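You operate a simulated robot arm through the tools that you are given. There is no shell and no other tool. Be economical: measure what you need, move in short steps, check, and stop when the job is done.

You run a simulated two-armed robot. Do the job below in one go: nothing can be reset, and whatever is moved stays where it is left.

JOB
Take the orange cable from the top of the packing bench and put it on the shelf under the line one conveyor. Put the chock from the top of the pallets on the shelf of the press bench. Open the coater drawer, put the blue pad from the top of the press bench in the inside of the coater drawer and shut the drawer again. Take the yellow tape and leave it on top of the brass gear on the top of the panel bench. Take the hand roller from the top of the panel bench and leave it on the top of the end table. Open the crease press tray. Any order will do. Set down upright: chock, hand roller.

Only the result counts: the job must be done as asked and must still hold three seconds after the hand-in. Knocking over, shifting, dropping, spilling or breaking anything else fails it.

ROBOT AND FRAMES
Two 7-joint arms with two-finger parallel grippers on one trunk, on a base that drives. Base frame: it is fixed to the floor where the robot stands at the start and does not move with it; the origin is under the middle of the robot, x ahead of it, y to its left, z up. Readings come in mm, degrees, newtons and seconds.
The left shoulder is at the start at [60, 144, 926], the right one opposite. Places, roughly: brass gear [-1000, -1250, 1000]; chock (11x9x10 cm) [1100, 900, 500]; coater drawer [-1200, 2100, 800]; crease press tray [-1100, 500, 800]; hand roller (8x9x9 cm) [-1000, -2000, 1000]; inside of the coater drawer [-1300, 2100, 700]; shelf of the press bench [-1200, 0, 400]; shelf under the line one conveyor [2000, -1400, 300]; top of the end table [1800, -2200, 800]; yellow tape (7x7x2 cm) [-900, -1600, 900]. Payload 1.57 kg a hand.
The TCP of each hand is the grasp point between the finger pads, 30 mm short of the fingertips. In the tool frame z runs along the fingers and y along their closing line. The gripper opens to 110 mm. The fingers are 24 mm wide and 12 mm thick; the gripper's body (48 by 112 mm) begins 78 mm behind the TCP.
Orientation is told as [roll, pitch, yaw] about the base's x, y, z axes, in that order, counted from this pose: with the fingers straight down and closing along the base's y, the tool's x points along the base's -x, its y along +y and its z along -z.

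CONTROLS
- The arms move only by the tool send_rows. It takes "left_targets", "right_targets" or both (then of equal length, played together; a hand with none holds still); each is a list of rows, each a list of 6 numbers: the shift along the base's x, y, z in units of 300 mm (1.0 is 300 mm), then the turn, a rotation vector about the base's x, y, z in units of 120 degrees (1.0 is 120 degrees). In form: [[x, y, z, rx, ry, rz], ...]. A call has 1 to 20 rows; each row is the pose to reach, as a shift and turn from the pose commanded when the call began. "left_jaw" and "right_jaw" are, for a hand that has rows, the opening, from 0 (shut) to 1 (fully open), set as the call begins (left out, the last holds). A call with a number of a shift or a turn outside -1 to 1 is refused whole. Each row takes 0.2 s and may step no farther than 50 mm and 8.6 degrees from the row before; otherwise, or with a gripper value out of range, the whole call is refused. Where a pose cannot be reached the arm comes as near as it can. A force on the tool above 40 N (or 10 N above the force at the start of the call, whichever is more), or a blocked arm, ends the call early, and 0.2 s more pass. Each finger travels about 45 mm/s and halts on what it meets, pressing with about 43 N; the grip force reading is that of the motor and also rises with nothing between the fingers. The clock runs only during rows and for 0.2 s after the last one: add rows that repeat a pose to give the fingers time. It gives the time, the measured TCP pose, the force on the tool (base axes), the opening and the grip force at its end, in the units of the frame above (readings bear some noise), with the torque about the TCP (base axes, N m) and any sound that the robot's microphone picked up.
- Cameras (640 x 400 px; columns grow to the right, rows downward): "scene" is now at [-22.1, 56.5, 1512.3]; the picture's right is [0.99, -0.13, 0.00], its down [-0.12, -0.92, -0.36] and it looks along [0.05, 0.36, -0.93] (base axes); focal length 214 px, centre (320, 200). "left" rides on the left gripper at [70, -16, -141] in its tool frame; the picture's right is [0.23, 0.97, 0.00], its down [-0.86, 0.20, -0.48] and it looks along [-0.47, 0.11, 0.88] (tool axes); focal length 222 px, centre (320, 200). "right" rides on the right gripper at [70, 16, -141] in its tool frame; the picture's right is [-0.23, 0.97, 0.00], its down [-0.86, -0.20, -0.48] and it looks along [-0.47, -0.11, 0.88] (tool axes); focal length 222 px, centre (320, 200). There is no depth. A picture from a camera that has moved, and an enlarged one, comes with that camera's place and axes in the base frame and with its lens.
- capture(camera): a new picture of that camera. The clock stands still meanwhile.
- slide_trunk(by): slides the trunk up (or, below 0, down) by that many mm; the arms and the scene camera ride with it, the base frame stays. It gives what a move gives, with no picture.
- base_move(legs): drives the robot by 1 to 6 legs, each [ahead, left, turn to the left] in mm, mm and degrees, along the robot's own axes; the way and the turn of a leg run together, so that a leg with both is an arc; at most 1500 mm and 180 degrees a leg. The arms and the cameras ride along, it lands a little off, and it stops where it bumps. It gives what a move gives.
- turn_head(pan, tilt): turns the head with the scene camera to pan (to the left, within 86 degrees either way) and tilt (down, from -29 to 69), counted from straight ahead of the robot. It gives what a move gives.
- inspect(camera, box): a new picture of the part [left, top, right, bottom] of that camera's present view, enlarged. The clock stands still meanwhile.
- finish_job(): hands the job in; it is judged then, once.

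Go step by step. Nothing tells you exact positions but the pictures and the camera data: compare them with the known pose of the tool, close in by small moves and look again before you grip or let go. The budget is 196 turns and 184 pictures, counting those below and the enlarged ones. Unless the task says otherwise, let go and move clear before handing in.

The tools are called after "Call:" by a JSON object that holds its "method" and its "body". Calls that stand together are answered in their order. send_rows: Moves the arms, as the interface text tells. Its arguments: {"type":"object","properties":{"left_targets":{"type":"array","items":{"type":"array","items":{"type":"number"}}},"left_jaw":{"type":"number"},"right_targets":{"type":"array","items":{"type":"array","items":{"type":"number"}}},"right_jaw":{"type":"number"}},"required":[]} The other tools are called the same way: slide_trunk (by) slides the trunk up or down; base_move (legs) drives the base; turn_head (pan, tilt) turns the head that bears the scene camera; capture (camera) takes a picture; inspect (camera, box) takes an enlarged picture of a part of a camera's view; finish_job () hands the job in.

At the start:

```text
t: 0.0
left_tool_pos: [279.1, 366.7, 1048.4]
left_ee_rot: [0.0, 0.0, -0.1]
left_contact_force: [-0.2, -0.3, -0.8]
left_wrist_torque: [-0.01, 0.02, -0.01]
left_opening: 110.0
left_finger_force: 0.1
right_tool_pos: [391.0, 16.3, 1048.1]
right_ee_rot: [0.0, 0.0, 0.0]
right_contact_force: [-0.2, -0.1, -0.7]
right_wrist_torque: [0.02, -0.01, -0.01]
right_opening: 109.8
right_finger_force: 0.1
trunk travel left (down, up): [-525.0, 65.0]
robot x, y, heading: [1.5, -2.2, 0.2]
head pan, tilt: [82.7, 68.8]
```

scene: 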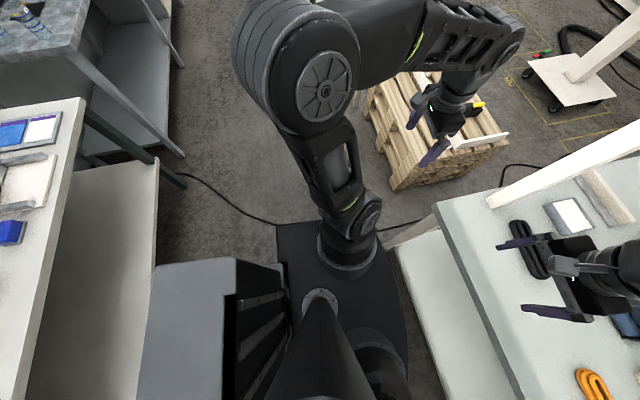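
right: 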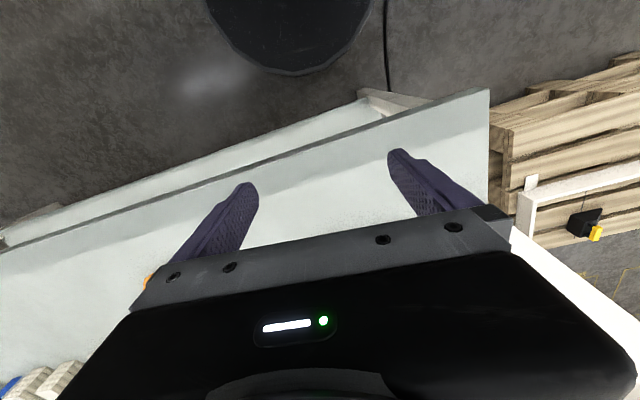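
left: 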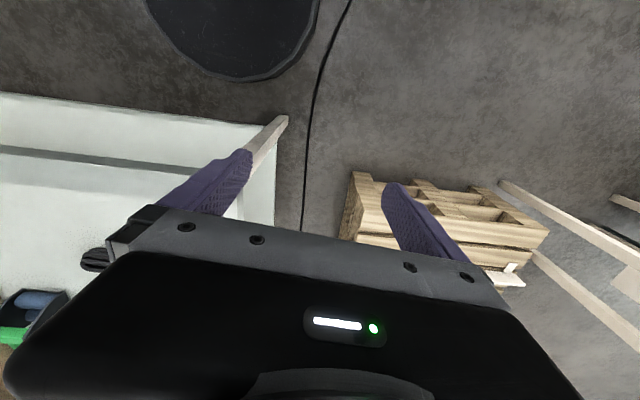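

I see a bench ahead (packing bench with orange cable) and one behind (press bench). I'll look around with the head.

Call:
{"method": "turn_head", "body": {"pan": 0, "tilt": 35}}

Call:
{"method": "capture", "body": {"camera": "scene"}}

Call:
{"method": "turn_head", "body": {"pan": -80, "tilt": 25}}

Call:
{"method": "capture", "body": {"camera": "scene"}}

Call:
{"method": "turn_head", "body": {"pan": 80, "tilt": 25}}

Call:
{"method": "capture", "body": {"camera": "scene"}}

```text
t: 1.6
left_tool_pos: [279.7, 367.9, 1048.2]
left_ee_rot: [0.0, -0.1, 0.1]
left_contact_force: [0.5, 0.0, -0.5]
left_wrist_torque: [0.01, 0.0, 0.0]
left_opening: 110.1
left_finger_force: 0.1
right_tool_pos: [389.9, 17.0, 1048.4]
right_ee_rot: [0.0, -0.1, 0.1]
right_contact_force: [0.1, 0.8, 0.3]
right_wrist_torque: [0.02, 0.0, -0.02]
right_opening: 110.0
right_finger_force: 0.0
trunk travel left (down, up): [-525.0, 65.0]
robot x, y, heading: [-0.3, -0.8, -0.1]
head pan, tilt: [0.0, 35.0]
```

```text
180 pictures are left
camera scene: at [58.8, 1.1, 1555.9], right [0.0, -1.0, 0.0], down [-0.57, 0.0, -0.82], along [0.82, 0.0, -0.57], focal length 214 px, centre (320, 200)
```

scene: 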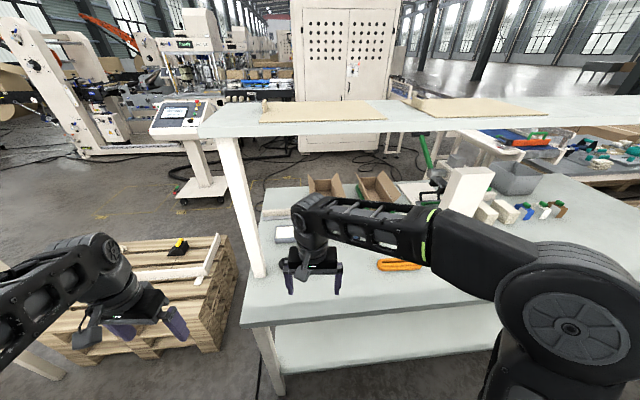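

```text
t: 3.1
left_tool_pos: [279.7, 367.9, 1048.8]
left_ee_rot: [-0.1, -0.1, 0.0]
left_contact_force: [0.0, 0.2, -0.3]
left_wrist_torque: [0.02, -0.03, -0.02]
left_opening: 110.0
left_finger_force: 0.0
right_tool_pos: [389.5, 16.7, 1047.5]
right_ee_rot: [0.0, -0.1, 0.0]
right_contact_force: [0.2, 0.8, -0.6]
right_wrist_torque: [0.01, 0.02, -0.02]
right_opening: 109.7
right_finger_force: 0.1
trunk travel left (down, up): [-525.0, 65.0]
robot x, y, heading: [-2.1, -1.1, 0.1]
head pan, tilt: [-80.0, 25.0]
```

```text
179 pictures are left
camera scene: at [-13.2, -89.7, 1571.7], right [-0.98, -0.17, 0.0], down [-0.07, 0.42, -0.91], along [0.16, -0.89, -0.42], focal length 214 px, centre (320, 200)
```

scene: 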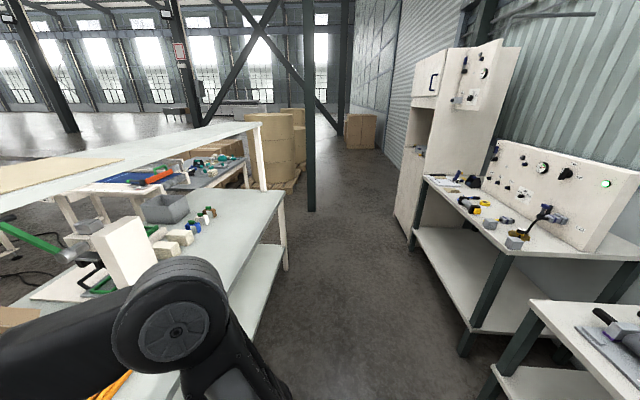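

```text
t: 5.5
left_tool_pos: [279.4, 367.5, 1048.5]
left_ee_rot: [0.0, 0.0, 0.0]
left_contact_force: [0.0, -0.9, -0.8]
left_wrist_torque: [0.02, 0.03, 0.02]
left_opening: 109.9
left_finger_force: 0.1
right_tool_pos: [390.1, 17.7, 1048.6]
right_ee_rot: [0.0, -0.1, 0.0]
right_contact_force: [-0.3, 0.2, 0.4]
right_wrist_torque: [-0.05, 0.03, -0.01]
right_opening: 110.3
right_finger_force: 0.1
trunk travel left (down, up): [-525.0, 65.0]
robot x, y, heading: [0.1, 2.6, -0.0]
head pan, tilt: [80.0, 25.0]
```

```text
178 pictures are left
camera scene: at [-13.2, 91.8, 1571.7], right [0.98, -0.17, 0.0], down [-0.07, -0.42, -0.91], along [0.16, 0.89, -0.42], focal length 214 px, centre (320, 200)
```

scene: 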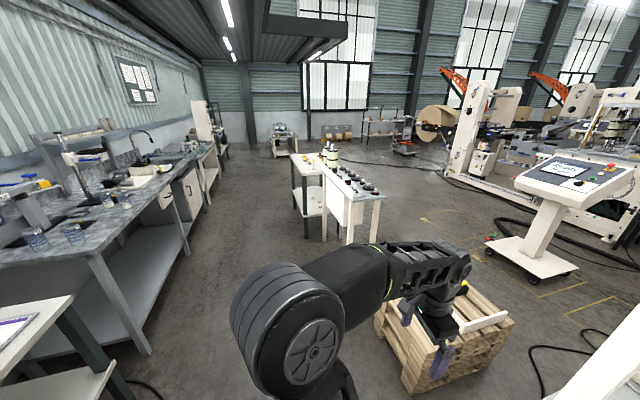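

I need better detail around the packing bench. I'll look at the cable and pallets more closely.

Call:
{"method": "turn_head", "body": {"pan": -30, "tilt": 40}}

Call:
{"method": "capture", "body": {"camera": "scene"}}

Call:
{"method": "turn_head", "body": {"pan": 40, "tilt": 30}}

Call:
{"method": "inspect", "body": {"camera": "scene", "box": [200, 120, 520, 320]}}

```text
t: 7.4
left_tool_pos: [277.9, 367.4, 1049.8]
left_ee_rot: [0.0, 0.1, -0.1]
left_contact_force: [0.1, -0.2, 0.5]
left_wrist_torque: [-0.03, -0.02, 0.03]
left_opening: 110.1
left_finger_force: 0.1
right_tool_pos: [389.9, 15.7, 1048.9]
right_ee_rot: [0.0, 0.0, 0.0]
right_contact_force: [0.0, -0.5, 0.7]
right_wrist_torque: [0.04, -0.02, -0.02]
right_opening: 110.1
right_finger_force: 0.0
trunk travel left (down, up): [-525.0, 65.0]
robot x, y, heading: [3.1, 1.4, 0.3]
head pan, tilt: [-30.0, 40.0]
```

```text
177 pictures are left
camera scene: at [44.4, -41.4, 1548.4], right [-0.5, -0.87, 0.0], down [-0.56, 0.32, -0.77], along [0.66, -0.38, -0.64], focal length 214 px, centre (320, 200)
```

scene: 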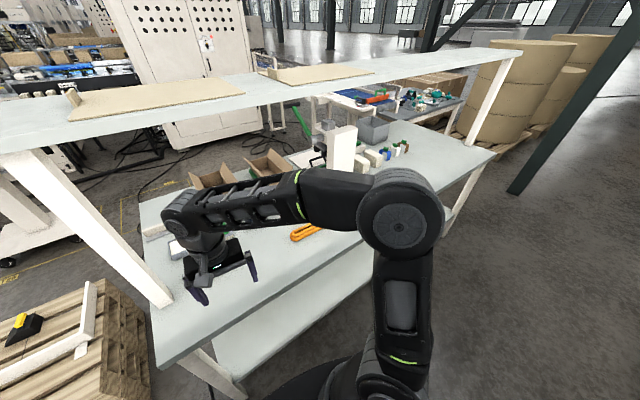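

```text
t: 8.8
left_tool_pos: [278.9, 368.1, 1048.4]
left_ee_rot: [0.0, 0.0, 0.1]
left_contact_force: [-0.2, -0.7, 0.5]
left_wrist_torque: [-0.01, 0.01, 0.01]
left_opening: 110.2
left_finger_force: 0.1
right_tool_pos: [389.6, 15.4, 1048.5]
right_ee_rot: [0.0, 0.1, 0.0]
right_contact_force: [-0.9, -0.3, -0.3]
right_wrist_torque: [0.0, 0.01, 0.01]
right_opening: 110.0
right_finger_force: 0.1
trunk travel left (down, up): [-525.0, 65.0]
robot x, y, heading: [-1.6, 0.2, -0.2]
head pan, tilt: [40.0, 30.0]
```

```text
2.00 times, centred on (360, 220) of scene
camera zoom: at [40.1, 59.1, 1563.7], right [0.64, -0.77, 0.0], down [-0.38, -0.32, -0.87], along [0.66, 0.56, -0.5], focal length 429 px, centre (240, 160)
```

zoom: 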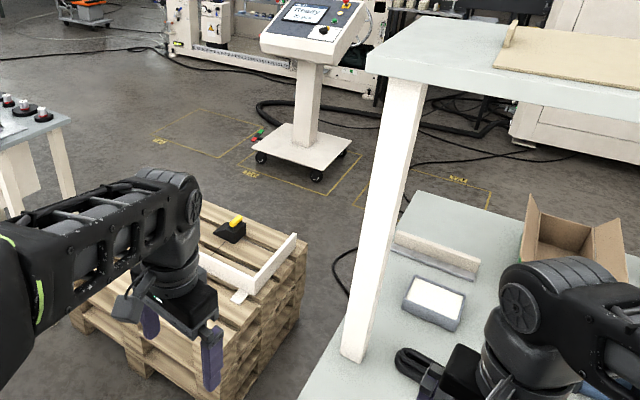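

The packing bench top is near z≈880 with its near edge at x≈375, and the cable is at about (585, -295). I'll shift the robot right so the right hand can reach it.

Call:
{"method": "base_move", "body": {"legs": [[0, -130, 0], [40, 0, 0]]}}

Call:
{"method": "turn_head", "body": {"pan": -5, "tilt": 50}}

Call:
{"method": "capture", "body": {"camera": "scene"}}

Call:
{"method": "capture", "body": {"camera": "right"}}

```text
t: 10.6
left_tool_pos: [321.1, 237.4, 1048.4]
left_ee_rot: [0.0, 0.0, 0.0]
left_contact_force: [1.8, 0.8, -0.2]
left_wrist_torque: [0.02, 0.03, 0.04]
left_opening: 109.9
left_finger_force: 0.0
right_tool_pos: [431.4, -112.4, 1048.5]
right_ee_rot: [-0.1, 0.1, 0.1]
right_contact_force: [0.5, -1.5, 0.5]
right_wrist_torque: [0.03, 0.04, 0.02]
right_opening: 110.1
right_finger_force: 0.1
trunk travel left (down, up): [-525.0, 65.0]
robot x, y, heading: [42.3, -129.6, -0.1]
head pan, tilt: [40.0, 30.0]
```

```text
t: 11.7
left_tool_pos: [320.0, 237.8, 1049.1]
left_ee_rot: [-0.1, -0.1, 0.0]
left_contact_force: [-1.4, 0.3, 0.0]
left_wrist_torque: [0.0, -0.01, 0.04]
left_opening: 109.8
left_finger_force: 0.0
right_tool_pos: [429.1, -113.2, 1049.7]
right_ee_rot: [0.0, 0.0, 0.1]
right_contact_force: [-0.4, 0.5, -1.1]
right_wrist_torque: [-0.01, -0.01, -0.02]
right_opening: 110.1
right_finger_force: 0.1
trunk travel left (down, up): [-525.0, 65.0]
robot x, y, heading: [37.1, -130.7, -0.2]
head pan, tilt: [-5.0, 50.0]
```

```text
175 pictures are left
camera scene: at [88.0, -135.4, 1534.3], right [-0.09, -1.0, 0.0], down [-0.76, 0.07, -0.64], along [0.64, -0.06, -0.77], focal length 214 px, centre (320, 200)
```

scene: 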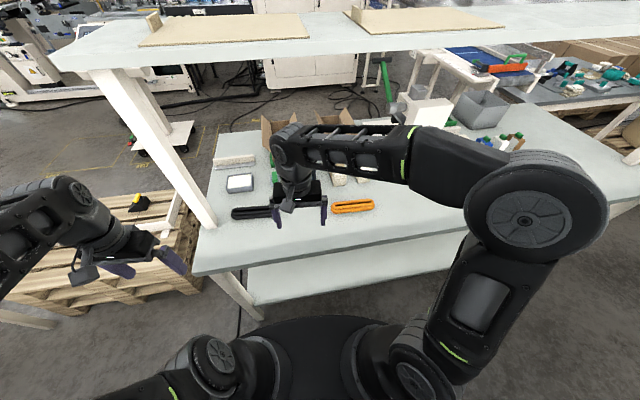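

```text
174 pictures are left
camera right: at [361.7, -97.5, 1191.5], right [0.23, 0.97, 0.0], down [0.86, -0.2, 0.48], along [0.47, -0.11, -0.88], focal length 222 px, centre (320, 200)
```

right: 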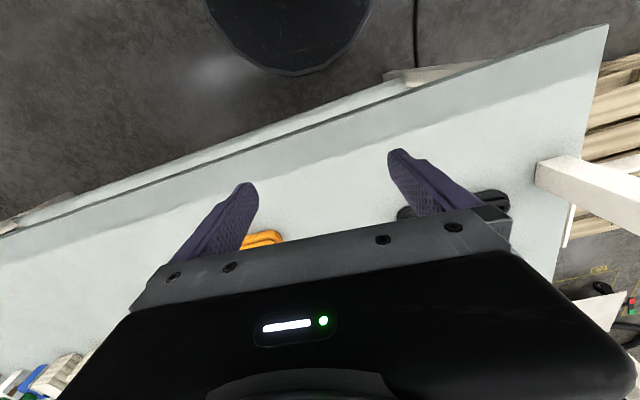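

The cable lies along y, centred about (583, -305). I'll turn the right hand 90° and hover over it.

Call:
{"method": "send_rows", "body": {"right_targets": [[0.04, -0.05, 0, 0, 0, 0.065], [0.09, -0.11, 0, 0, 0, 0.13], [0.14, -0.17, 0, 0, 0, 0.195], [0.18, -0.23, 0, 0, 0, 0.26], [0.23, -0.29, 0, 0, 0, 0.33], [0.28, -0.35, 0, 0, 0, 0.4], [0.33, -0.41, 0, 0, 0, 0.47], [0.38, -0.47, 0, 0, 0, 0.54], [0.42, -0.53, 0, 0, 0, 0.61], [0.46, -0.58, 0, 0, 0, 0.68], [0.51, -0.635, 0, 0, 0, 0.75], [0.51, -0.635, 0, 0, 0, 0.75]]}}

Call:
{"method": "capture", "body": {"camera": "right"}}

Call:
{"method": "capture", "body": {"camera": "scene"}}

```text
t: 14.3
left_tool_pos: [319.7, 238.5, 1049.2]
left_ee_rot: [0.0, 0.0, 0.1]
left_contact_force: [0.2, 0.6, 0.0]
left_wrist_torque: [-0.01, 0.04, 0.02]
left_opening: 109.9
left_finger_force: 0.1
right_tool_pos: [583.1, -303.9, 1048.3]
right_ee_rot: [0.0, 0.0, 90.1]
right_contact_force: [0.3, -0.5, 1.0]
right_wrist_torque: [0.0, -0.03, 0.01]
right_opening: 109.9
right_finger_force: 0.1
trunk travel left (down, up): [-525.0, 65.0]
robot x, y, heading: [41.1, -130.4, -0.1]
head pan, tilt: [-5.0, 50.0]
```

```text
173 pictures are left
camera right: at [567.6, -373.8, 1191.3], right [-0.97, 0.23, 0.0], down [0.2, 0.86, 0.48], along [0.11, 0.47, -0.88], focal length 222 px, centre (320, 200)
```

right: 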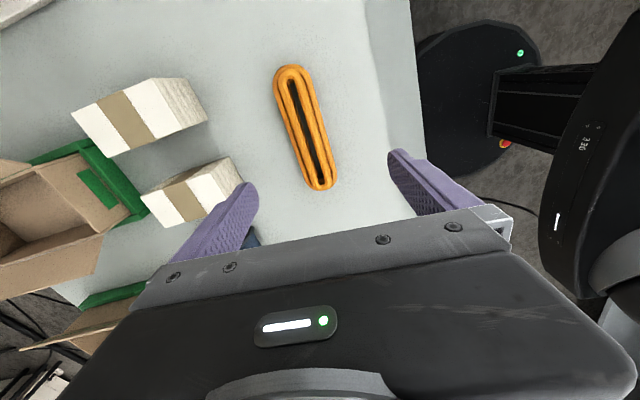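

```text
172 pictures are left
camera scene: at [87.7, -135.2, 1534.2], right [-0.09, -1.0, 0.0], down [-0.76, 0.07, -0.64], along [0.64, -0.06, -0.77], focal length 214 px, centre (320, 200)
```

scene: 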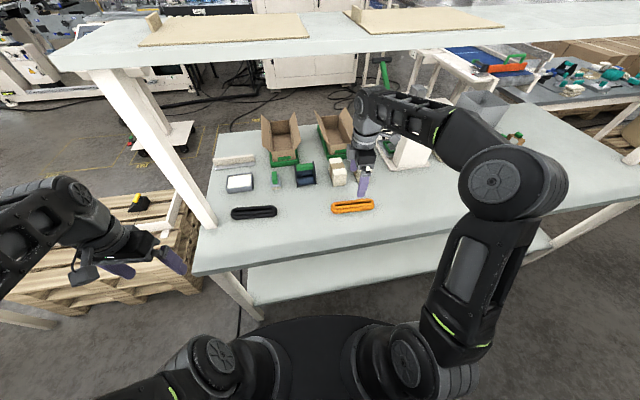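

Cable centre triangulates to about (602, -314) with the bench top at ~850. I'll descend partway and recheck.

Call:
{"method": "send_rows", "body": {"right_targets": [[0.06, -0.035, -0.12, 0, 0, 0], [0.063, -0.035, -0.25, 0, 0, 0], [0.063, -0.035, -0.38, 0, 0, 0], [0.063, -0.035, -0.4, 0, 0, 0]]}}

Call:
{"method": "capture", "body": {"camera": "right"}}

Call:
{"method": "inspect", "body": {"camera": "scene", "box": [260, 120, 460, 260]}}

```text
t: 15.3
left_tool_pos: [318.5, 237.3, 1048.3]
left_ee_rot: [0.1, 0.1, 0.1]
left_contact_force: [-0.1, 0.1, 0.0]
left_wrist_torque: [-0.04, 0.0, 0.02]
left_opening: 109.7
left_finger_force: 0.0
right_tool_pos: [602.2, -313.3, 927.7]
right_ee_rot: [0.1, 0.0, 90.1]
right_contact_force: [-0.3, 0.7, 1.4]
right_wrist_torque: [0.0, 0.02, 0.02]
right_opening: 110.1
right_finger_force: 0.0
trunk travel left (down, up): [-525.0, 65.0]
robot x, y, heading: [38.5, -129.2, 0.1]
head pan, tilt: [-5.0, 50.0]
```

```text
171 pictures are left
camera right: at [587.5, -384.1, 1070.9], right [-0.97, 0.23, 0.0], down [0.2, 0.86, 0.48], along [0.11, 0.47, -0.88], focal length 222 px, centre (320, 200)
```

right: 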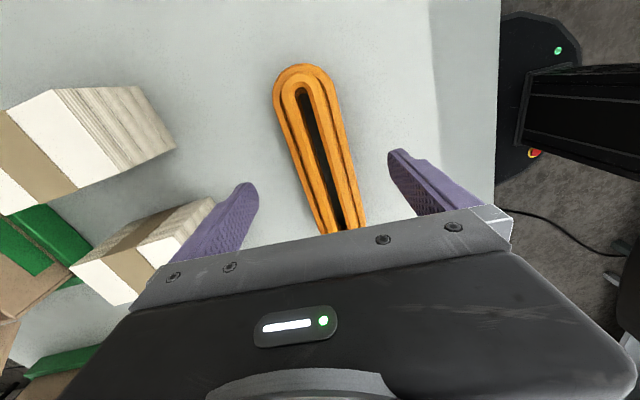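

```text
2.86 times, centred on (360, 190) of scene
camera zoom: at [87.7, -135.4, 1534.3], right [-0.09, -1.0, 0.0], down [-0.76, 0.07, -0.64], along [0.64, -0.06, -0.77], focal length 613 px, centre (206, 229)
```

zoom: 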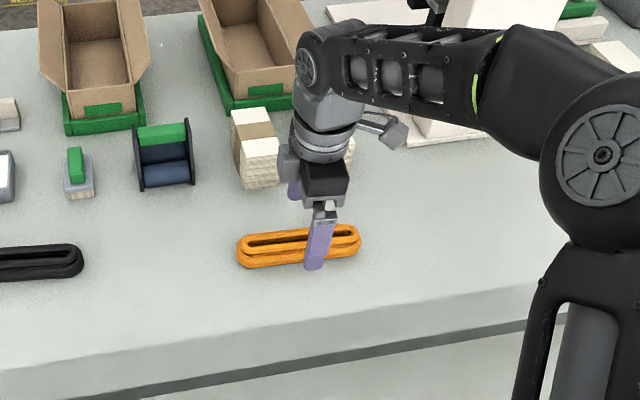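

Centred well. I'll descend to just above the table and close.

Call:
{"method": "send_rows", "body": {"right_targets": [[0, 0, -0.06, 0, 0, 0], [0, 0, -0.1, 0, 0, 0], [0, 0, -0.13, 0, 0, 0], [0, 0, -0.13, 0, 0, 0]]}}

Call:
{"method": "inspect", "body": {"camera": "scene", "box": [310, 160, 410, 230]}}

```text
t: 16.3
left_tool_pos: [319.2, 238.5, 1049.0]
left_ee_rot: [-0.1, 0.0, -0.1]
left_contact_force: [0.0, -0.1, 0.2]
left_wrist_torque: [0.03, 0.0, 0.02]
left_opening: 109.8
left_finger_force: 0.0
right_tool_pos: [601.9, -313.0, 889.9]
right_ee_rot: [-0.1, 0.1, 90.0]
right_contact_force: [-0.6, -0.2, 3.3]
right_wrist_torque: [0.04, 0.24, 0.03]
right_opening: 109.8
right_finger_force: 0.0
trunk travel left (down, up): [-525.0, 65.0]
robot x, y, heading: [39.9, -131.1, -0.0]
head pan, tilt: [-5.0, 50.0]
```

```text
5.71 times, centred on (360, 195) of scene
camera zoom: at [87.8, -135.4, 1534.3], right [-0.09, -1.0, 0.0], down [-0.76, 0.07, -0.64], along [0.64, -0.06, -0.77], focal length 1226 px, centre (91, 229)
```

zoom: 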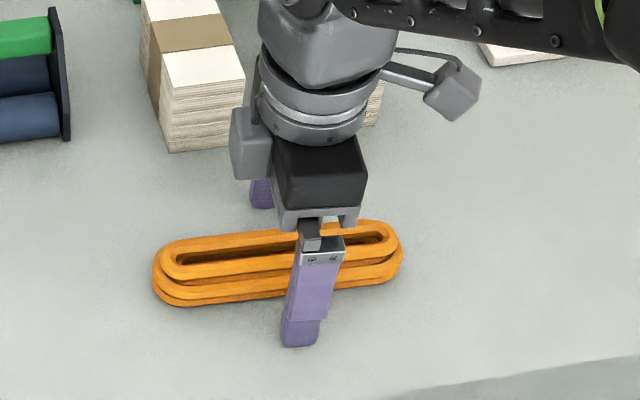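

Fingertips are at the table. I'll lift 3 mm, shift slightly to the cable's middle, and close.

Call:
{"method": "send_rows", "body": {"right_targets": [[0, 0, 0.012, 0, 0, 0], [0, 0.045, 0.012, 0, 0, 0], [0, 0.045, 0.012, 0, 0, 0]]}}

Call:
{"method": "send_rows", "body": {"right_targets": [[0, 0, 0, 0, 0, 0], [0, 0, 0, 0, 0, 0], [0, 0, 0, 0, 0, 0], [0, 0, 0, 0, 0, 0], [0, 0, 0, 0, 0, 0], [0, 0, 0, 0, 0, 0]], "right_jaw": 0}}

Call:
{"method": "inspect", "body": {"camera": "scene", "box": [310, 160, 410, 230]}}

```text
t: 17.1
left_tool_pos: [319.1, 237.5, 1048.7]
left_ee_rot: [0.0, 0.1, -0.1]
left_contact_force: [-0.2, 0.3, 0.1]
left_wrist_torque: [-0.01, -0.02, 0.0]
left_opening: 110.0
left_finger_force: 0.0
right_tool_pos: [603.3, -299.8, 892.8]
right_ee_rot: [0.0, 0.0, 90.0]
right_contact_force: [-0.4, -0.3, 0.7]
right_wrist_torque: [0.01, -0.01, -0.02]
right_opening: 109.7
right_finger_force: 0.1
trunk travel left (down, up): [-525.0, 65.0]
robot x, y, heading: [40.1, -130.6, 0.2]
head pan, tilt: [-5.0, 50.0]
```

```text
t: 18.5
left_tool_pos: [319.8, 237.5, 1049.8]
left_ee_rot: [0.0, 0.0, 0.0]
left_contact_force: [0.6, 0.2, 0.6]
left_wrist_torque: [0.0, -0.02, -0.01]
left_opening: 109.9
left_finger_force: 0.1
right_tool_pos: [601.8, -300.2, 892.5]
right_ee_rot: [0.0, 0.0, 90.0]
right_contact_force: [-2.0, 0.6, 1.1]
right_wrist_torque: [0.09, 0.08, 0.08]
right_opening: 49.8
right_finger_force: 37.0
trunk travel left (down, up): [-525.0, 65.0]
robot x, y, heading: [42.5, -128.9, 0.0]
head pan, tilt: [-5.0, 50.0]
```

```text
5.71 times, centred on (360, 195) of scene
camera zoom: at [87.8, -135.4, 1534.2], right [-0.09, -1.0, 0.0], down [-0.76, 0.07, -0.64], along [0.64, -0.06, -0.77], focal length 1226 px, centre (91, 229)
```

zoom: 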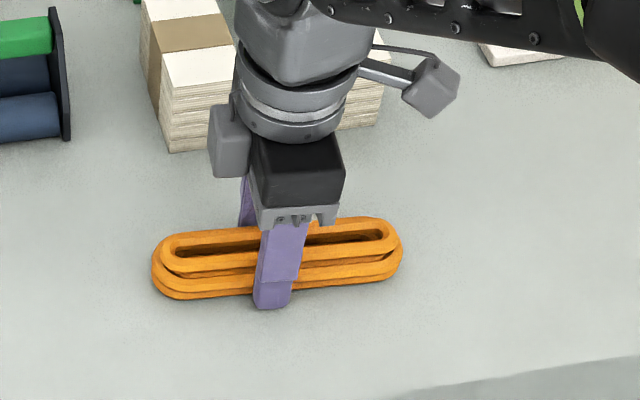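

Cable gripped. I'll lift and pull back to a carry pose.

Call:
{"method": "send_rows", "body": {"right_targets": [[0, 0, 0.1, 0, 0, 0], [0, 0, 0.25, 0, 0, 0], [0, 0, 0.4, 0, 0, 0], [-0.1, 0, 0.5, 0, 0, 0], [-0.22, 0, 0.55, 0, 0, 0], [-0.35, 0, 0.55, 0, 0, 0], [-0.48, 0, 0.55, 0, 0, 0], [-0.6, 0, 0.55, 0, 0, 0], [-0.7, 0, 0.55, 0, 0, 0]]}}

Call:
{"method": "turn_head", "body": {"pan": -60, "tilt": 20}}

Call:
{"method": "capture", "body": {"camera": "scene"}}

Call:
{"method": "inspect", "body": {"camera": "scene", "box": [60, 80, 380, 280]}}

```text
t: 20.5
left_tool_pos: [319.2, 236.7, 1048.7]
left_ee_rot: [0.0, 0.1, 0.0]
left_contact_force: [-0.5, -0.3, -0.8]
left_wrist_torque: [0.01, 0.0, -0.03]
left_opening: 109.9
left_finger_force: 0.0
right_tool_pos: [391.9, -301.7, 1059.6]
right_ee_rot: [-0.1, 0.0, 90.0]
right_contact_force: [-0.6, 0.1, -1.4]
right_wrist_torque: [0.03, -0.03, -0.01]
right_opening: 49.3
right_finger_force: 43.0
trunk travel left (down, up): [-525.0, 65.0]
robot x, y, heading: [38.7, -128.8, -0.0]
head pan, tilt: [-5.0, 50.0]
```

```text
t: 21.8
left_tool_pos: [319.0, 238.1, 1049.1]
left_ee_rot: [0.0, -0.1, 0.0]
left_contact_force: [0.8, 0.5, -0.6]
left_wrist_torque: [0.04, 0.02, 0.01]
left_opening: 110.0
left_finger_force: 0.2
right_tool_pos: [393.4, -301.1, 1058.4]
right_ee_rot: [-0.1, 0.0, 90.1]
right_contact_force: [-1.4, -0.3, -1.4]
right_wrist_torque: [0.01, 0.01, 0.01]
right_opening: 49.3
right_finger_force: 43.2
trunk travel left (down, up): [-525.0, 65.0]
robot x, y, heading: [43.6, -129.3, -0.0]
head pan, tilt: [-60.0, 20.0]
```

```text
167 pictures are left
camera scene: at [58.0, -209.4, 1579.8], right [-0.87, -0.5, 0.0], down [-0.17, 0.3, -0.94], along [0.47, -0.81, -0.34], focal length 214 px, centre (320, 200)
```

scene: 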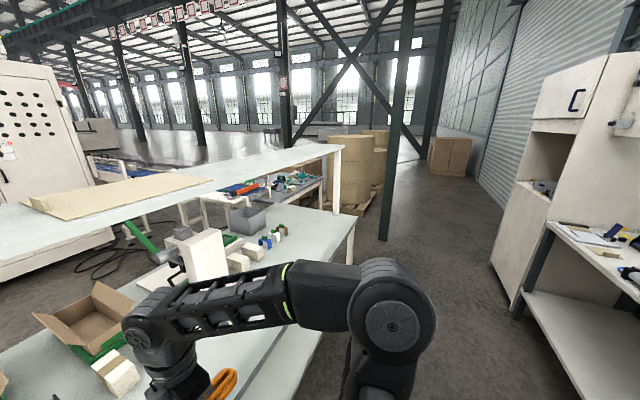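

```text
2.00 times, centred on (220, 180) of scene
camera zoom: at [58.0, -209.4, 1579.8], right [-0.87, -0.5, 0.0], down [-0.17, 0.3, -0.94], along [0.47, -0.81, -0.34], focal length 429 px, centre (520, 240)
```

zoom: 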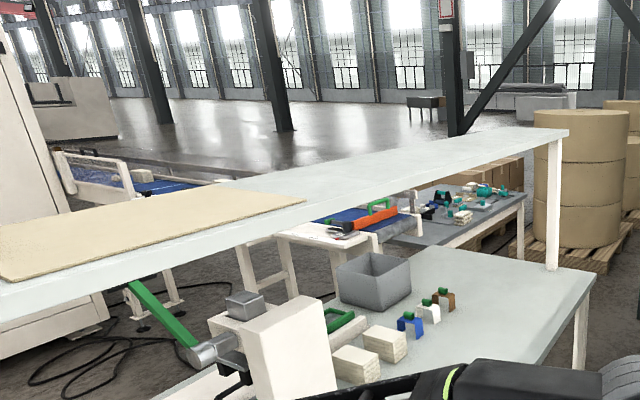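

Cable is held. The conveyor and end table lie beyond the bench's right end, so I'll drive along the aisle and look again.

Call:
{"method": "base_move", "body": {"legs": [[-40, -1170, 0]]}}

Call:
{"method": "turn_head", "body": {"pan": -35, "tilt": 25}}

Call:
{"method": "capture", "body": {"camera": "scene"}}

Call:
{"method": "turn_head", "body": {"pan": -85, "tilt": 30}}

Call:
{"method": "capture", "body": {"camera": "scene"}}

```text
t: 27.7
left_tool_pos: [280.5, -933.3, 1049.3]
left_ee_rot: [0.0, 0.0, -0.2]
left_contact_force: [0.4, 0.0, -0.4]
left_wrist_torque: [-0.02, 0.02, -0.03]
left_opening: 109.9
left_finger_force: 0.0
right_tool_pos: [350.9, -1470.0, 1058.8]
right_ee_rot: [0.0, 0.0, 89.8]
right_contact_force: [-1.2, -0.4, -0.9]
right_wrist_torque: [0.01, -0.02, 0.01]
right_opening: 49.5
right_finger_force: 43.2
trunk travel left (down, up): [-525.0, 65.0]
robot x, y, heading: [-1.3, -1298.8, 0.1]
head pan, tilt: [-60.0, 20.0]
```

```text
t: 28.6
left_tool_pos: [279.2, -932.1, 1048.7]
left_ee_rot: [0.0, 0.0, -0.2]
left_contact_force: [-0.1, -0.3, 0.3]
left_wrist_torque: [-0.03, -0.02, 0.02]
left_opening: 109.9
left_finger_force: 0.1
right_tool_pos: [351.7, -1470.5, 1059.8]
right_ee_rot: [0.1, 0.0, 89.8]
right_contact_force: [0.5, 0.0, -1.6]
right_wrist_torque: [0.03, -0.03, -0.02]
right_opening: 49.2
right_finger_force: 42.9
trunk travel left (down, up): [-525.0, 65.0]
robot x, y, heading: [-1.5, -1301.1, -0.1]
head pan, tilt: [-35.0, 25.0]
```

```text
165 pictures are left
camera scene: at [44.9, -1350.5, 1571.7], right [-0.58, -0.82, 0.0], down [-0.35, 0.24, -0.91], along [0.74, -0.52, -0.42], focal length 214 px, centre (320, 200)
```

scene: 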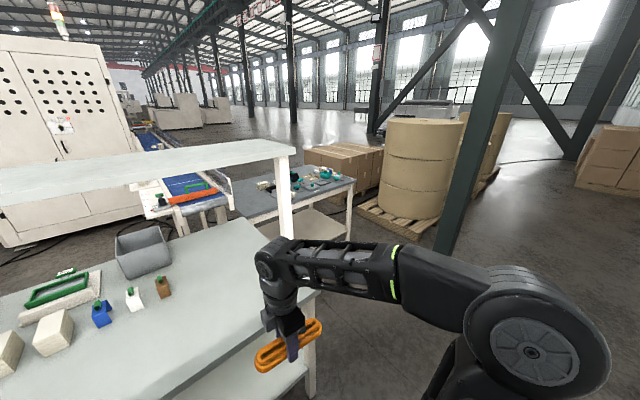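

```text
t: 29.8
left_tool_pos: [278.5, -931.4, 1048.7]
left_ee_rot: [0.0, 0.1, -0.3]
left_contact_force: [0.2, 0.4, 0.2]
left_wrist_torque: [0.03, -0.01, 0.03]
left_opening: 110.0
left_finger_force: 0.1
right_tool_pos: [350.9, -1470.3, 1059.0]
right_ee_rot: [0.0, -0.1, 89.7]
right_contact_force: [0.0, 0.9, -2.0]
right_wrist_torque: [0.04, 0.0, 0.0]
right_opening: 49.5
right_finger_force: 42.7
trunk travel left (down, up): [-525.0, 65.0]
robot x, y, heading: [0.5, -1299.7, -0.0]
head pan, tilt: [-85.0, 30.0]
```

```text
164 pictures are left
camera scene: at [-22.6, -1387.5, 1563.8], right [-1.0, -0.09, 0.0], down [-0.04, 0.5, -0.87], along [0.07, -0.86, -0.5], focal length 214 px, centre (320, 200)
```

scene: 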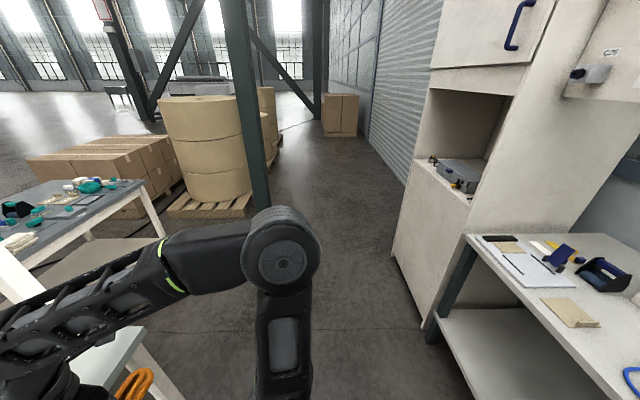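

I can see the end table near (1600, -1700…-2900) and the conveyor end near (1650, -1400). I'll zoom in on the conveyor and its shelf.

Call:
{"method": "turn_head", "body": {"pan": -20, "tilt": 25}}

Call:
{"method": "inspect", "body": {"camera": "scene", "box": [150, 120, 390, 270]}}

Call:
{"method": "turn_head", "body": {"pan": 20, "tilt": 25}}

Call:
{"method": "capture", "body": {"camera": "scene"}}

```text
t: 31.1
left_tool_pos: [278.9, -931.8, 1048.4]
left_ee_rot: [0.0, -0.1, -0.1]
left_contact_force: [-0.4, -0.4, -0.2]
left_wrist_torque: [0.0, -0.01, 0.0]
left_opening: 109.5
left_finger_force: 0.1
right_tool_pos: [350.4, -1470.6, 1058.9]
right_ee_rot: [-0.1, 0.1, 89.9]
right_contact_force: [-0.9, 0.1, -2.6]
right_wrist_torque: [0.0, -0.02, -0.01]
right_opening: 49.6
right_finger_force: 42.9
trunk travel left (down, up): [-525.0, 65.0]
robot x, y, heading: [-2.8, -1298.0, -0.0]
head pan, tilt: [-20.0, 25.0]
```

```text
2.67 times, centred on (270, 195) of scene
camera zoom: at [56.1, -1329.2, 1571.7], right [-0.35, -0.94, 0.0], down [-0.4, 0.15, -0.91], along [0.85, -0.31, -0.42], focal length 572 px, centre (453, 213)
```

zoom: 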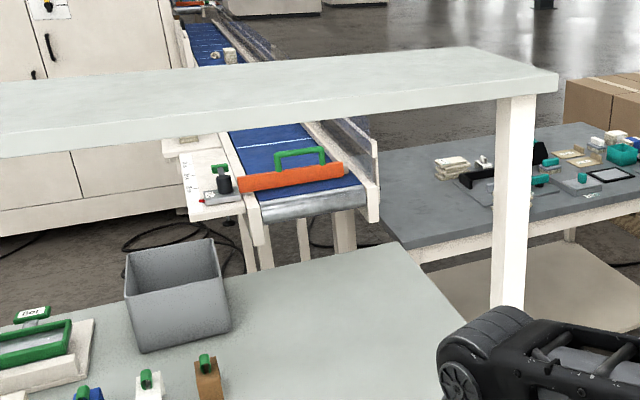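

```text
t: 32.2
left_tool_pos: [278.8, -931.9, 1048.4]
left_ee_rot: [0.0, 0.0, -0.1]
left_contact_force: [0.4, 0.4, -0.2]
left_wrist_torque: [-0.02, 0.0, 0.02]
left_opening: 110.3
left_finger_force: 0.1
right_tool_pos: [351.0, -1469.6, 1058.3]
right_ee_rot: [0.0, 0.1, 89.9]
right_contact_force: [0.1, -0.2, -2.7]
right_wrist_torque: [0.01, 0.0, -0.03]
right_opening: 49.4
right_finger_force: 43.0
trunk travel left (down, up): [-525.0, 65.0]
robot x, y, heading: [1.1, -1300.6, -0.2]
head pan, tilt: [20.0, 25.0]
```

```text
162 pictures are left
camera scene: at [56.3, -1266.2, 1571.7], right [0.34, -0.94, 0.0], down [-0.4, -0.14, -0.91], along [0.85, 0.31, -0.42], focal length 214 px, centre (320, 200)
```

scene: 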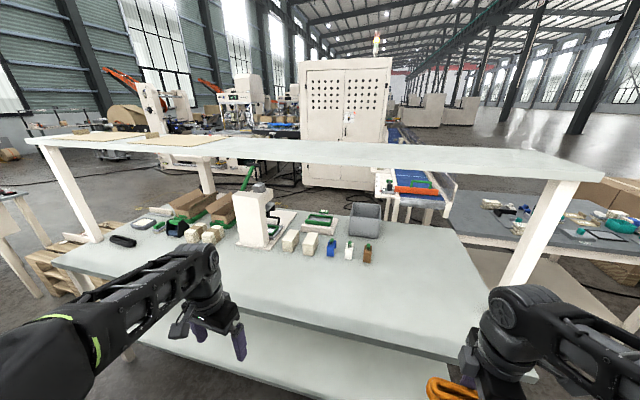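

Conveyor runs away along +x; its underside isn't visible from here. I'll drive around the bench's right end to look under it.

Call:
{"method": "base_move", "body": {"legs": [[0, -900, 0], [850, 0, 0]]}}

Call:
{"method": "turn_head", "body": {"pan": 35, "tilt": 25}}

Call:
{"method": "capture", "body": {"camera": "scene"}}

Call:
{"method": "turn_head", "body": {"pan": -20, "tilt": 35}}

Call:
{"method": "capture", "body": {"camera": "scene"}}

```text
t: 41.1
left_tool_pos: [1125.1, -1832.0, 1049.1]
left_ee_rot: [0.0, 0.1, 0.0]
left_contact_force: [-0.3, -0.7, 0.1]
left_wrist_torque: [-0.01, 0.01, 0.02]
left_opening: 110.2
left_finger_force: 0.0
right_tool_pos: [1198.4, -2370.6, 1058.1]
right_ee_rot: [0.0, -0.1, 90.0]
right_contact_force: [-0.4, 0.1, -3.1]
right_wrist_torque: [0.01, 0.01, 0.0]
right_opening: 49.6
right_finger_force: 42.8
trunk travel left (down, up): [-525.0, 65.0]
robot x, y, heading: [845.6, -2197.6, 0.0]
head pan, tilt: [20.0, 25.0]
```

```text
t: 41.8
left_tool_pos: [1124.9, -1831.1, 1047.7]
left_ee_rot: [0.0, 0.1, 0.0]
left_contact_force: [0.2, -0.1, 0.1]
left_wrist_torque: [0.0, -0.02, 0.0]
left_opening: 110.1
left_finger_force: 0.1
right_tool_pos: [1198.0, -2371.0, 1059.1]
right_ee_rot: [0.0, 0.0, 90.0]
right_contact_force: [-0.2, -0.3, -1.9]
right_wrist_torque: [0.04, 0.02, 0.0]
right_opening: 49.2
right_finger_force: 43.3
trunk travel left (down, up): [-525.0, 65.0]
robot x, y, heading: [843.4, -2200.6, 0.1]
head pan, tilt: [35.0, 25.0]
```

```text
161 pictures are left
camera scene: at [892.2, -2145.7, 1571.7], right [0.57, -0.82, 0.0], down [-0.35, -0.24, -0.91], along [0.74, 0.52, -0.42], focal length 214 px, centre (320, 200)
```

scene: 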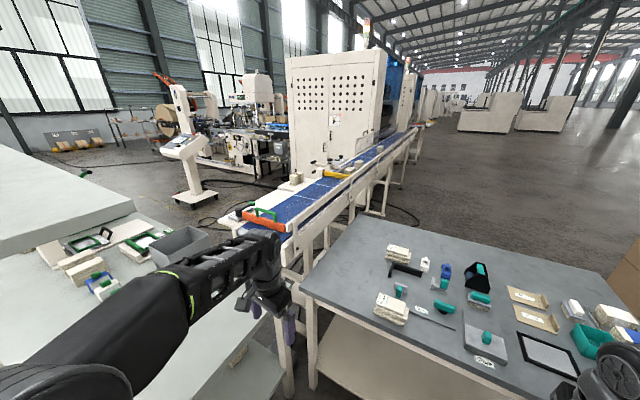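

```text
t: 43.1
left_tool_pos: [1125.0, -1832.1, 1048.1]
left_ee_rot: [0.1, 0.0, 0.0]
left_contact_force: [-0.2, 0.6, -0.6]
left_wrist_torque: [0.02, 0.01, 0.01]
left_opening: 110.2
left_finger_force: 0.0
right_tool_pos: [1199.4, -2370.3, 1058.9]
right_ee_rot: [0.1, -0.1, 89.9]
right_contact_force: [0.4, -0.1, -2.6]
right_wrist_torque: [0.02, 0.0, 0.01]
right_opening: 49.5
right_finger_force: 42.7
trunk travel left (down, up): [-525.0, 65.0]
robot x, y, heading: [845.1, -2196.5, -0.2]
head pan, tilt: [-20.0, 35.0]
```

```text
160 pictures are left
camera scene: at [899.5, -2228.5, 1556.0], right [-0.34, -0.94, 0.0], down [-0.54, 0.2, -0.82], along [0.77, -0.28, -0.57], focal length 214 px, centre (320, 200)
```

scene: 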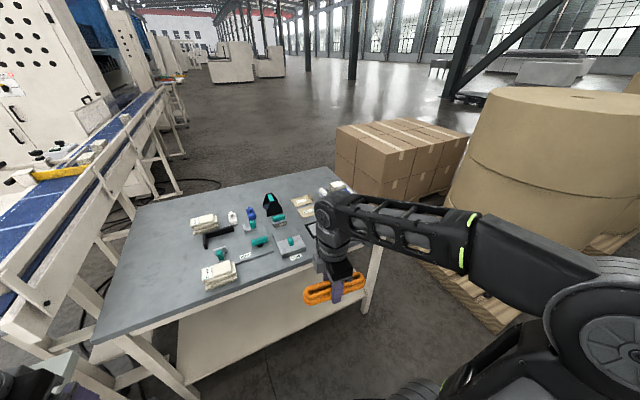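

I'll lower the trunk to look beneath the conveyor from here.

Call:
{"method": "slide_trunk", "body": {"by": -450}}

Call:
{"method": "turn_head", "body": {"pan": 38, "tilt": 20}}

Call:
{"method": "capture", "body": {"camera": "scene"}}

Call:
{"method": "inspect", "body": {"camera": "scene", "box": [200, 130, 440, 280]}}

```text
refused: -450 is not a number from -400 to 400
```

```text
t: 44.3
left_tool_pos: [1124.8, -1831.7, 1048.4]
left_ee_rot: [0.1, 0.0, 0.1]
left_contact_force: [-0.5, -0.6, -0.2]
left_wrist_torque: [-0.01, 0.05, 0.01]
left_opening: 109.9
left_finger_force: 0.0
right_tool_pos: [1197.5, -2370.3, 1058.6]
right_ee_rot: [0.0, 0.0, 90.1]
right_contact_force: [-0.3, -0.4, -2.1]
right_wrist_torque: [0.02, 0.0, 0.01]
right_opening: 49.3
right_finger_force: 42.8
trunk travel left (down, up): [-525.0, 65.0]
robot x, y, heading: [844.9, -2202.5, 0.2]
head pan, tilt: [38.0, 20.0]
```

```text
159 pictures are left
camera scene: at [890.1, -2141.2, 1579.8], right [0.62, -0.79, 0.0], down [-0.27, -0.21, -0.94], along [0.74, 0.58, -0.34], focal length 214 px, centre (320, 200)
```

scene: 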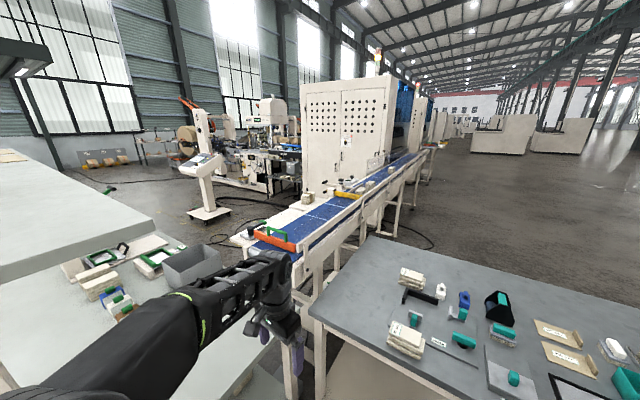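

```text
2.67 times, centred on (320, 205) of scene
camera zoom: at [890.1, -2141.2, 1579.8], right [0.62, -0.79, 0.0], down [-0.27, -0.21, -0.94], along [0.74, 0.58, -0.34], focal length 572 px, centre (320, 187)
```

zoom: 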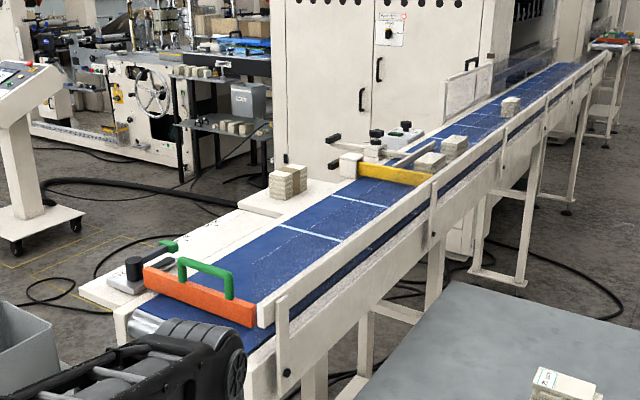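

Call:
{"method": "slide_trunk", "body": {"by": -400}}

Call:
{"method": "turn_head", "body": {"pan": 38, "tilt": 20}}

Call:
{"method": "capture", "body": {"camera": "scene"}}

Call:
{"method": "inspect", "body": {"camera": "scene", "box": [200, 130, 440, 280]}}

```text
t: 48.2
left_tool_pos: [1124.7, -1833.5, 649.6]
left_ee_rot: [0.0, 0.0, -0.1]
left_contact_force: [0.7, 1.1, 0.0]
left_wrist_torque: [-0.01, 0.01, 0.04]
left_opening: 109.9
left_finger_force: 0.1
right_tool_pos: [1197.5, -2369.9, 658.7]
right_ee_rot: [0.0, 0.0, 90.0]
right_contact_force: [-0.3, -0.2, -2.6]
right_wrist_torque: [0.04, -0.03, 0.01]
right_opening: 49.3
right_finger_force: 43.2
trunk travel left (down, up): [-125.0, 465.0]
robot x, y, heading: [841.9, -2200.5, 0.2]
head pan, tilt: [38.0, 20.0]
```

```text
t: 48.8
left_tool_pos: [1125.6, -1832.6, 648.0]
left_ee_rot: [0.0, 0.0, -0.1]
left_contact_force: [-0.1, -0.1, -0.1]
left_wrist_torque: [-0.04, -0.02, 0.0]
left_opening: 110.2
left_finger_force: 0.1
right_tool_pos: [1197.9, -2370.2, 659.4]
right_ee_rot: [0.1, 0.0, 90.1]
right_contact_force: [-0.3, 0.4, -3.1]
right_wrist_torque: [0.01, -0.02, -0.02]
right_opening: 49.4
right_finger_force: 43.0
trunk travel left (down, up): [-125.0, 465.0]
robot x, y, heading: [846.8, -2200.0, -0.1]
head pan, tilt: [38.0, 20.0]
```

```text
157 pictures are left
camera scene: at [890.0, -2141.2, 1179.8], right [0.62, -0.79, 0.0], down [-0.27, -0.21, -0.94], along [0.74, 0.58, -0.34], focal length 214 px, centre (320, 200)
```

scene: 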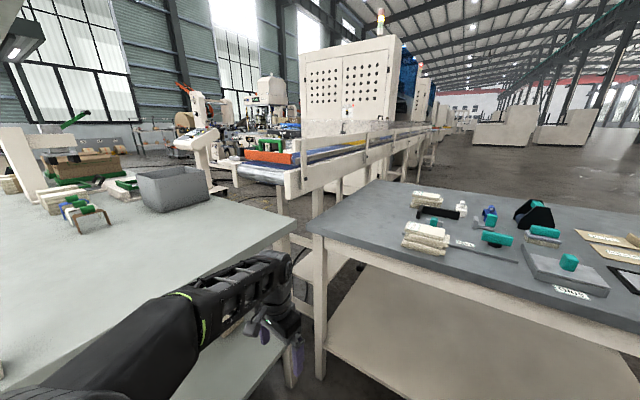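

```text
2.67 times, centred on (320, 205) of scene
camera zoom: at [890.0, -2141.2, 1179.8], right [0.62, -0.79, 0.0], down [-0.27, -0.21, -0.94], along [0.74, 0.58, -0.34], focal length 572 px, centre (320, 187)
```

zoom: 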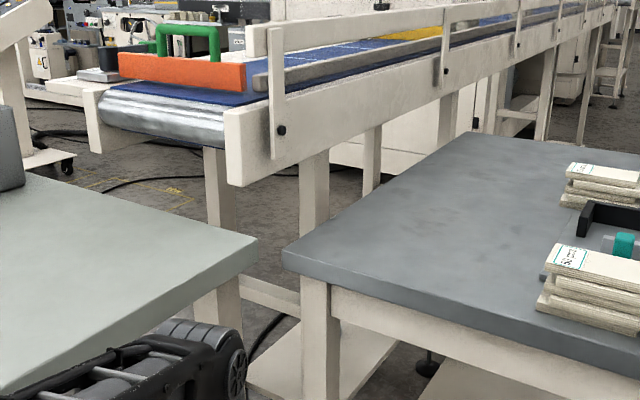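

I can see the conveyor's shelf (z≈300, x≥1650, y −1540…−1250), but only reachable from its far (left) side. I keep the cable in the right hand and first do the nearby panel-bench work with the left hand: raise the trunk and drive to the panel bench.

Call:
{"method": "slide_trunk", "body": {"by": 400}}

Call:
{"method": "base_move", "body": {"legs": [[0, 0, 180], [700, -350, 0], [400, 0, 0]]}}

Call:
{"method": "turn_head", "body": {"pan": 0, "tilt": 35}}

Call:
{"method": "capture", "body": {"camera": "scene"}}

Call:
{"method": "inspect", "body": {"camera": "scene", "box": [160, 100, 480, 300]}}

```text
t: 52.6
left_tool_pos: [1126.1, -1831.6, 1048.1]
left_ee_rot: [-0.1, 0.1, 0.0]
left_contact_force: [-0.8, 0.1, 0.0]
left_wrist_torque: [0.0, 0.01, 0.0]
left_opening: 110.0
left_finger_force: 0.0
right_tool_pos: [1198.1, -2370.1, 1058.3]
right_ee_rot: [0.0, 0.1, 90.0]
right_contact_force: [0.2, 0.3, -1.9]
right_wrist_torque: [0.03, -0.01, 0.03]
right_opening: 49.3
right_finger_force: 43.4
trunk travel left (down, up): [-525.0, 65.0]
robot x, y, heading: [841.5, -2203.1, -0.3]
head pan, tilt: [38.0, 20.0]
```

```text
t: 55.5
left_tool_pos: [831.9, -1737.0, 1048.3]
left_ee_rot: [0.1, -0.9, 38.4]
left_contact_force: [4.8, 1.8, -1.3]
left_wrist_torque: [-0.12, 0.48, -0.3]
left_opening: 108.0
left_finger_force: 0.1
right_tool_pos: [1225.8, -2104.8, 1058.4]
right_ee_rot: [0.1, 0.0, 129.8]
right_contact_force: [-1.0, 0.8, -2.0]
right_wrist_torque: [0.01, 0.03, -0.01]
right_opening: 49.5
right_finger_force: 43.2
trunk travel left (down, up): [-525.0, 65.0]
robot x, y, heading: [846.3, -2197.3, 39.9]
head pan, tilt: [38.0, 20.0]
stopped in leg 1: the force on the tool passed its limit (the readings are from after the stop); the commanded pose is now the measured one
```

```text
t: 56.5
left_tool_pos: [832.7, -1737.3, 1049.7]
left_ee_rot: [0.1, -1.0, 38.3]
left_contact_force: [6.9, 1.6, -1.0]
left_wrist_torque: [-0.26, 0.7, -0.47]
left_opening: 107.8
left_finger_force: 0.1
right_tool_pos: [1226.2, -2104.0, 1058.9]
right_ee_rot: [0.0, -0.1, 129.9]
right_contact_force: [0.6, 0.2, -1.8]
right_wrist_torque: [0.01, 0.0, 0.0]
right_opening: 49.5
right_finger_force: 43.4
trunk travel left (down, up): [-525.0, 65.0]
robot x, y, heading: [844.9, -2200.3, 39.8]
head pan, tilt: [0.0, 35.0]
```

```text
155 pictures are left
camera scene: at [892.7, -2160.6, 1555.9], right [0.64, -0.77, 0.0], down [-0.44, -0.37, -0.82], along [0.63, 0.53, -0.57], focal length 214 px, centre (320, 200)
```

scene: 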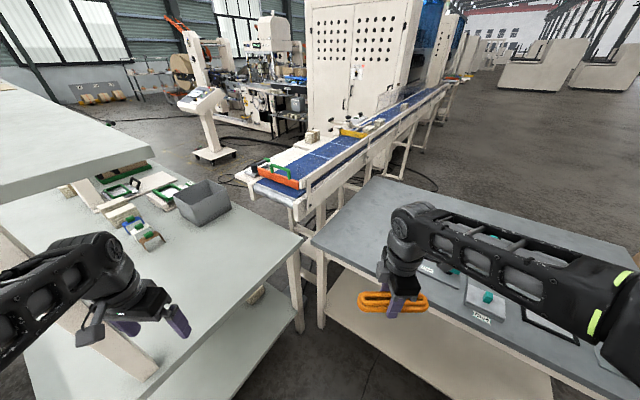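

```text
2.00 times, centred on (320, 200) of scene
camera zoom: at [892.7, -2160.6, 1555.9], right [0.64, -0.77, 0.0], down [-0.44, -0.37, -0.82], along [0.63, 0.53, -0.57], focal length 429 px, centre (320, 200)
```

zoom: 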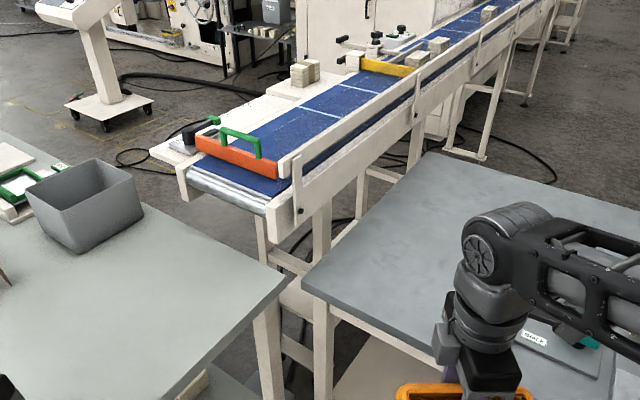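

The left finger brushed the bench's post during the turn; nothing seems disturbed. I'll turn back a bit, move away, then turn around.

Call:
{"method": "base_move", "body": {"legs": [[0, 0, -20], [0, -250, 0], [0, 0, 160]]}}

Call:
{"method": "base_move", "body": {"legs": [[700, -585, 0], [480, 0, 0]]}}

Call:
{"method": "capture", "body": {"camera": "scene"}}

Call:
{"method": "inspect", "body": {"camera": "scene", "box": [160, 120, 480, 320]}}

```text
t: 66.0
left_tool_pos: [637.6, -2795.1, 1049.6]
left_ee_rot: [0.2, -1.0, 177.6]
left_contact_force: [0.1, -0.5, 0.4]
left_wrist_torque: [0.01, 0.04, 0.0]
left_opening: 110.0
left_finger_force: 0.1
right_tool_pos: [581.6, -2258.6, 1058.9]
right_ee_rot: [0.0, 0.0, -90.9]
right_contact_force: [-0.7, -0.3, -2.2]
right_wrist_torque: [-0.03, 0.0, 0.04]
right_opening: 49.3
right_finger_force: 43.0
trunk travel left (down, up): [-525.0, 65.0]
robot x, y, heading: [929.7, -2435.3, 179.2]
head pan, tilt: [0.0, 35.0]
```

```text
t: 73.2
left_tool_pos: [-534.4, -2187.6, 1048.6]
left_ee_rot: [0.1, -1.0, 177.3]
left_contact_force: [0.2, -0.6, 0.7]
left_wrist_torque: [0.0, -0.01, 0.01]
left_opening: 109.9
left_finger_force: 0.1
right_tool_pos: [-590.7, -1652.1, 1058.4]
right_ee_rot: [0.0, 0.0, -91.3]
right_contact_force: [0.4, 0.0, -3.1]
right_wrist_torque: [0.01, -0.03, 0.01]
right_opening: 49.5
right_finger_force: 43.4
trunk travel left (down, up): [-525.0, 65.0]
robot x, y, heading: [-241.5, -1828.3, 178.8]
head pan, tilt: [0.0, 35.0]
```

```text
153 pictures are left
camera scene: at [-299.1, -1828.3, 1555.9], right [0.02, 1.0, 0.0], down [0.57, -0.01, -0.82], along [-0.82, 0.02, -0.57], focal length 214 px, centre (320, 200)
```

scene: 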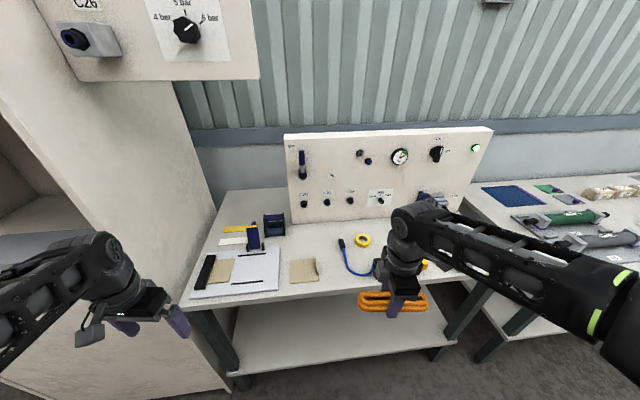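

```text
2.00 times, centred on (320, 220) of scene
camera zoom: at [-299.1, -1828.3, 1555.9], right [0.02, 1.0, 0.0], down [0.57, -0.01, -0.82], along [-0.82, 0.02, -0.57], focal length 429 px, centre (320, 160)
```

zoom: 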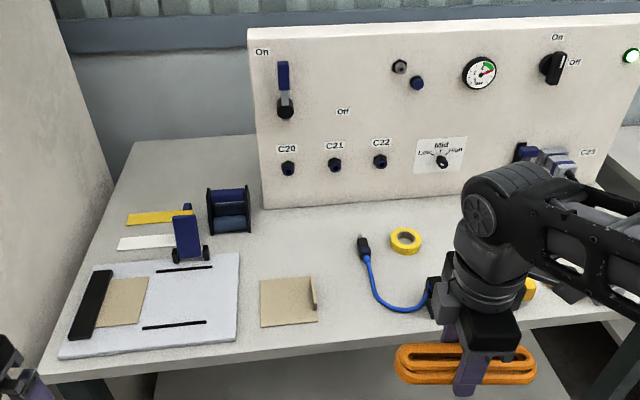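

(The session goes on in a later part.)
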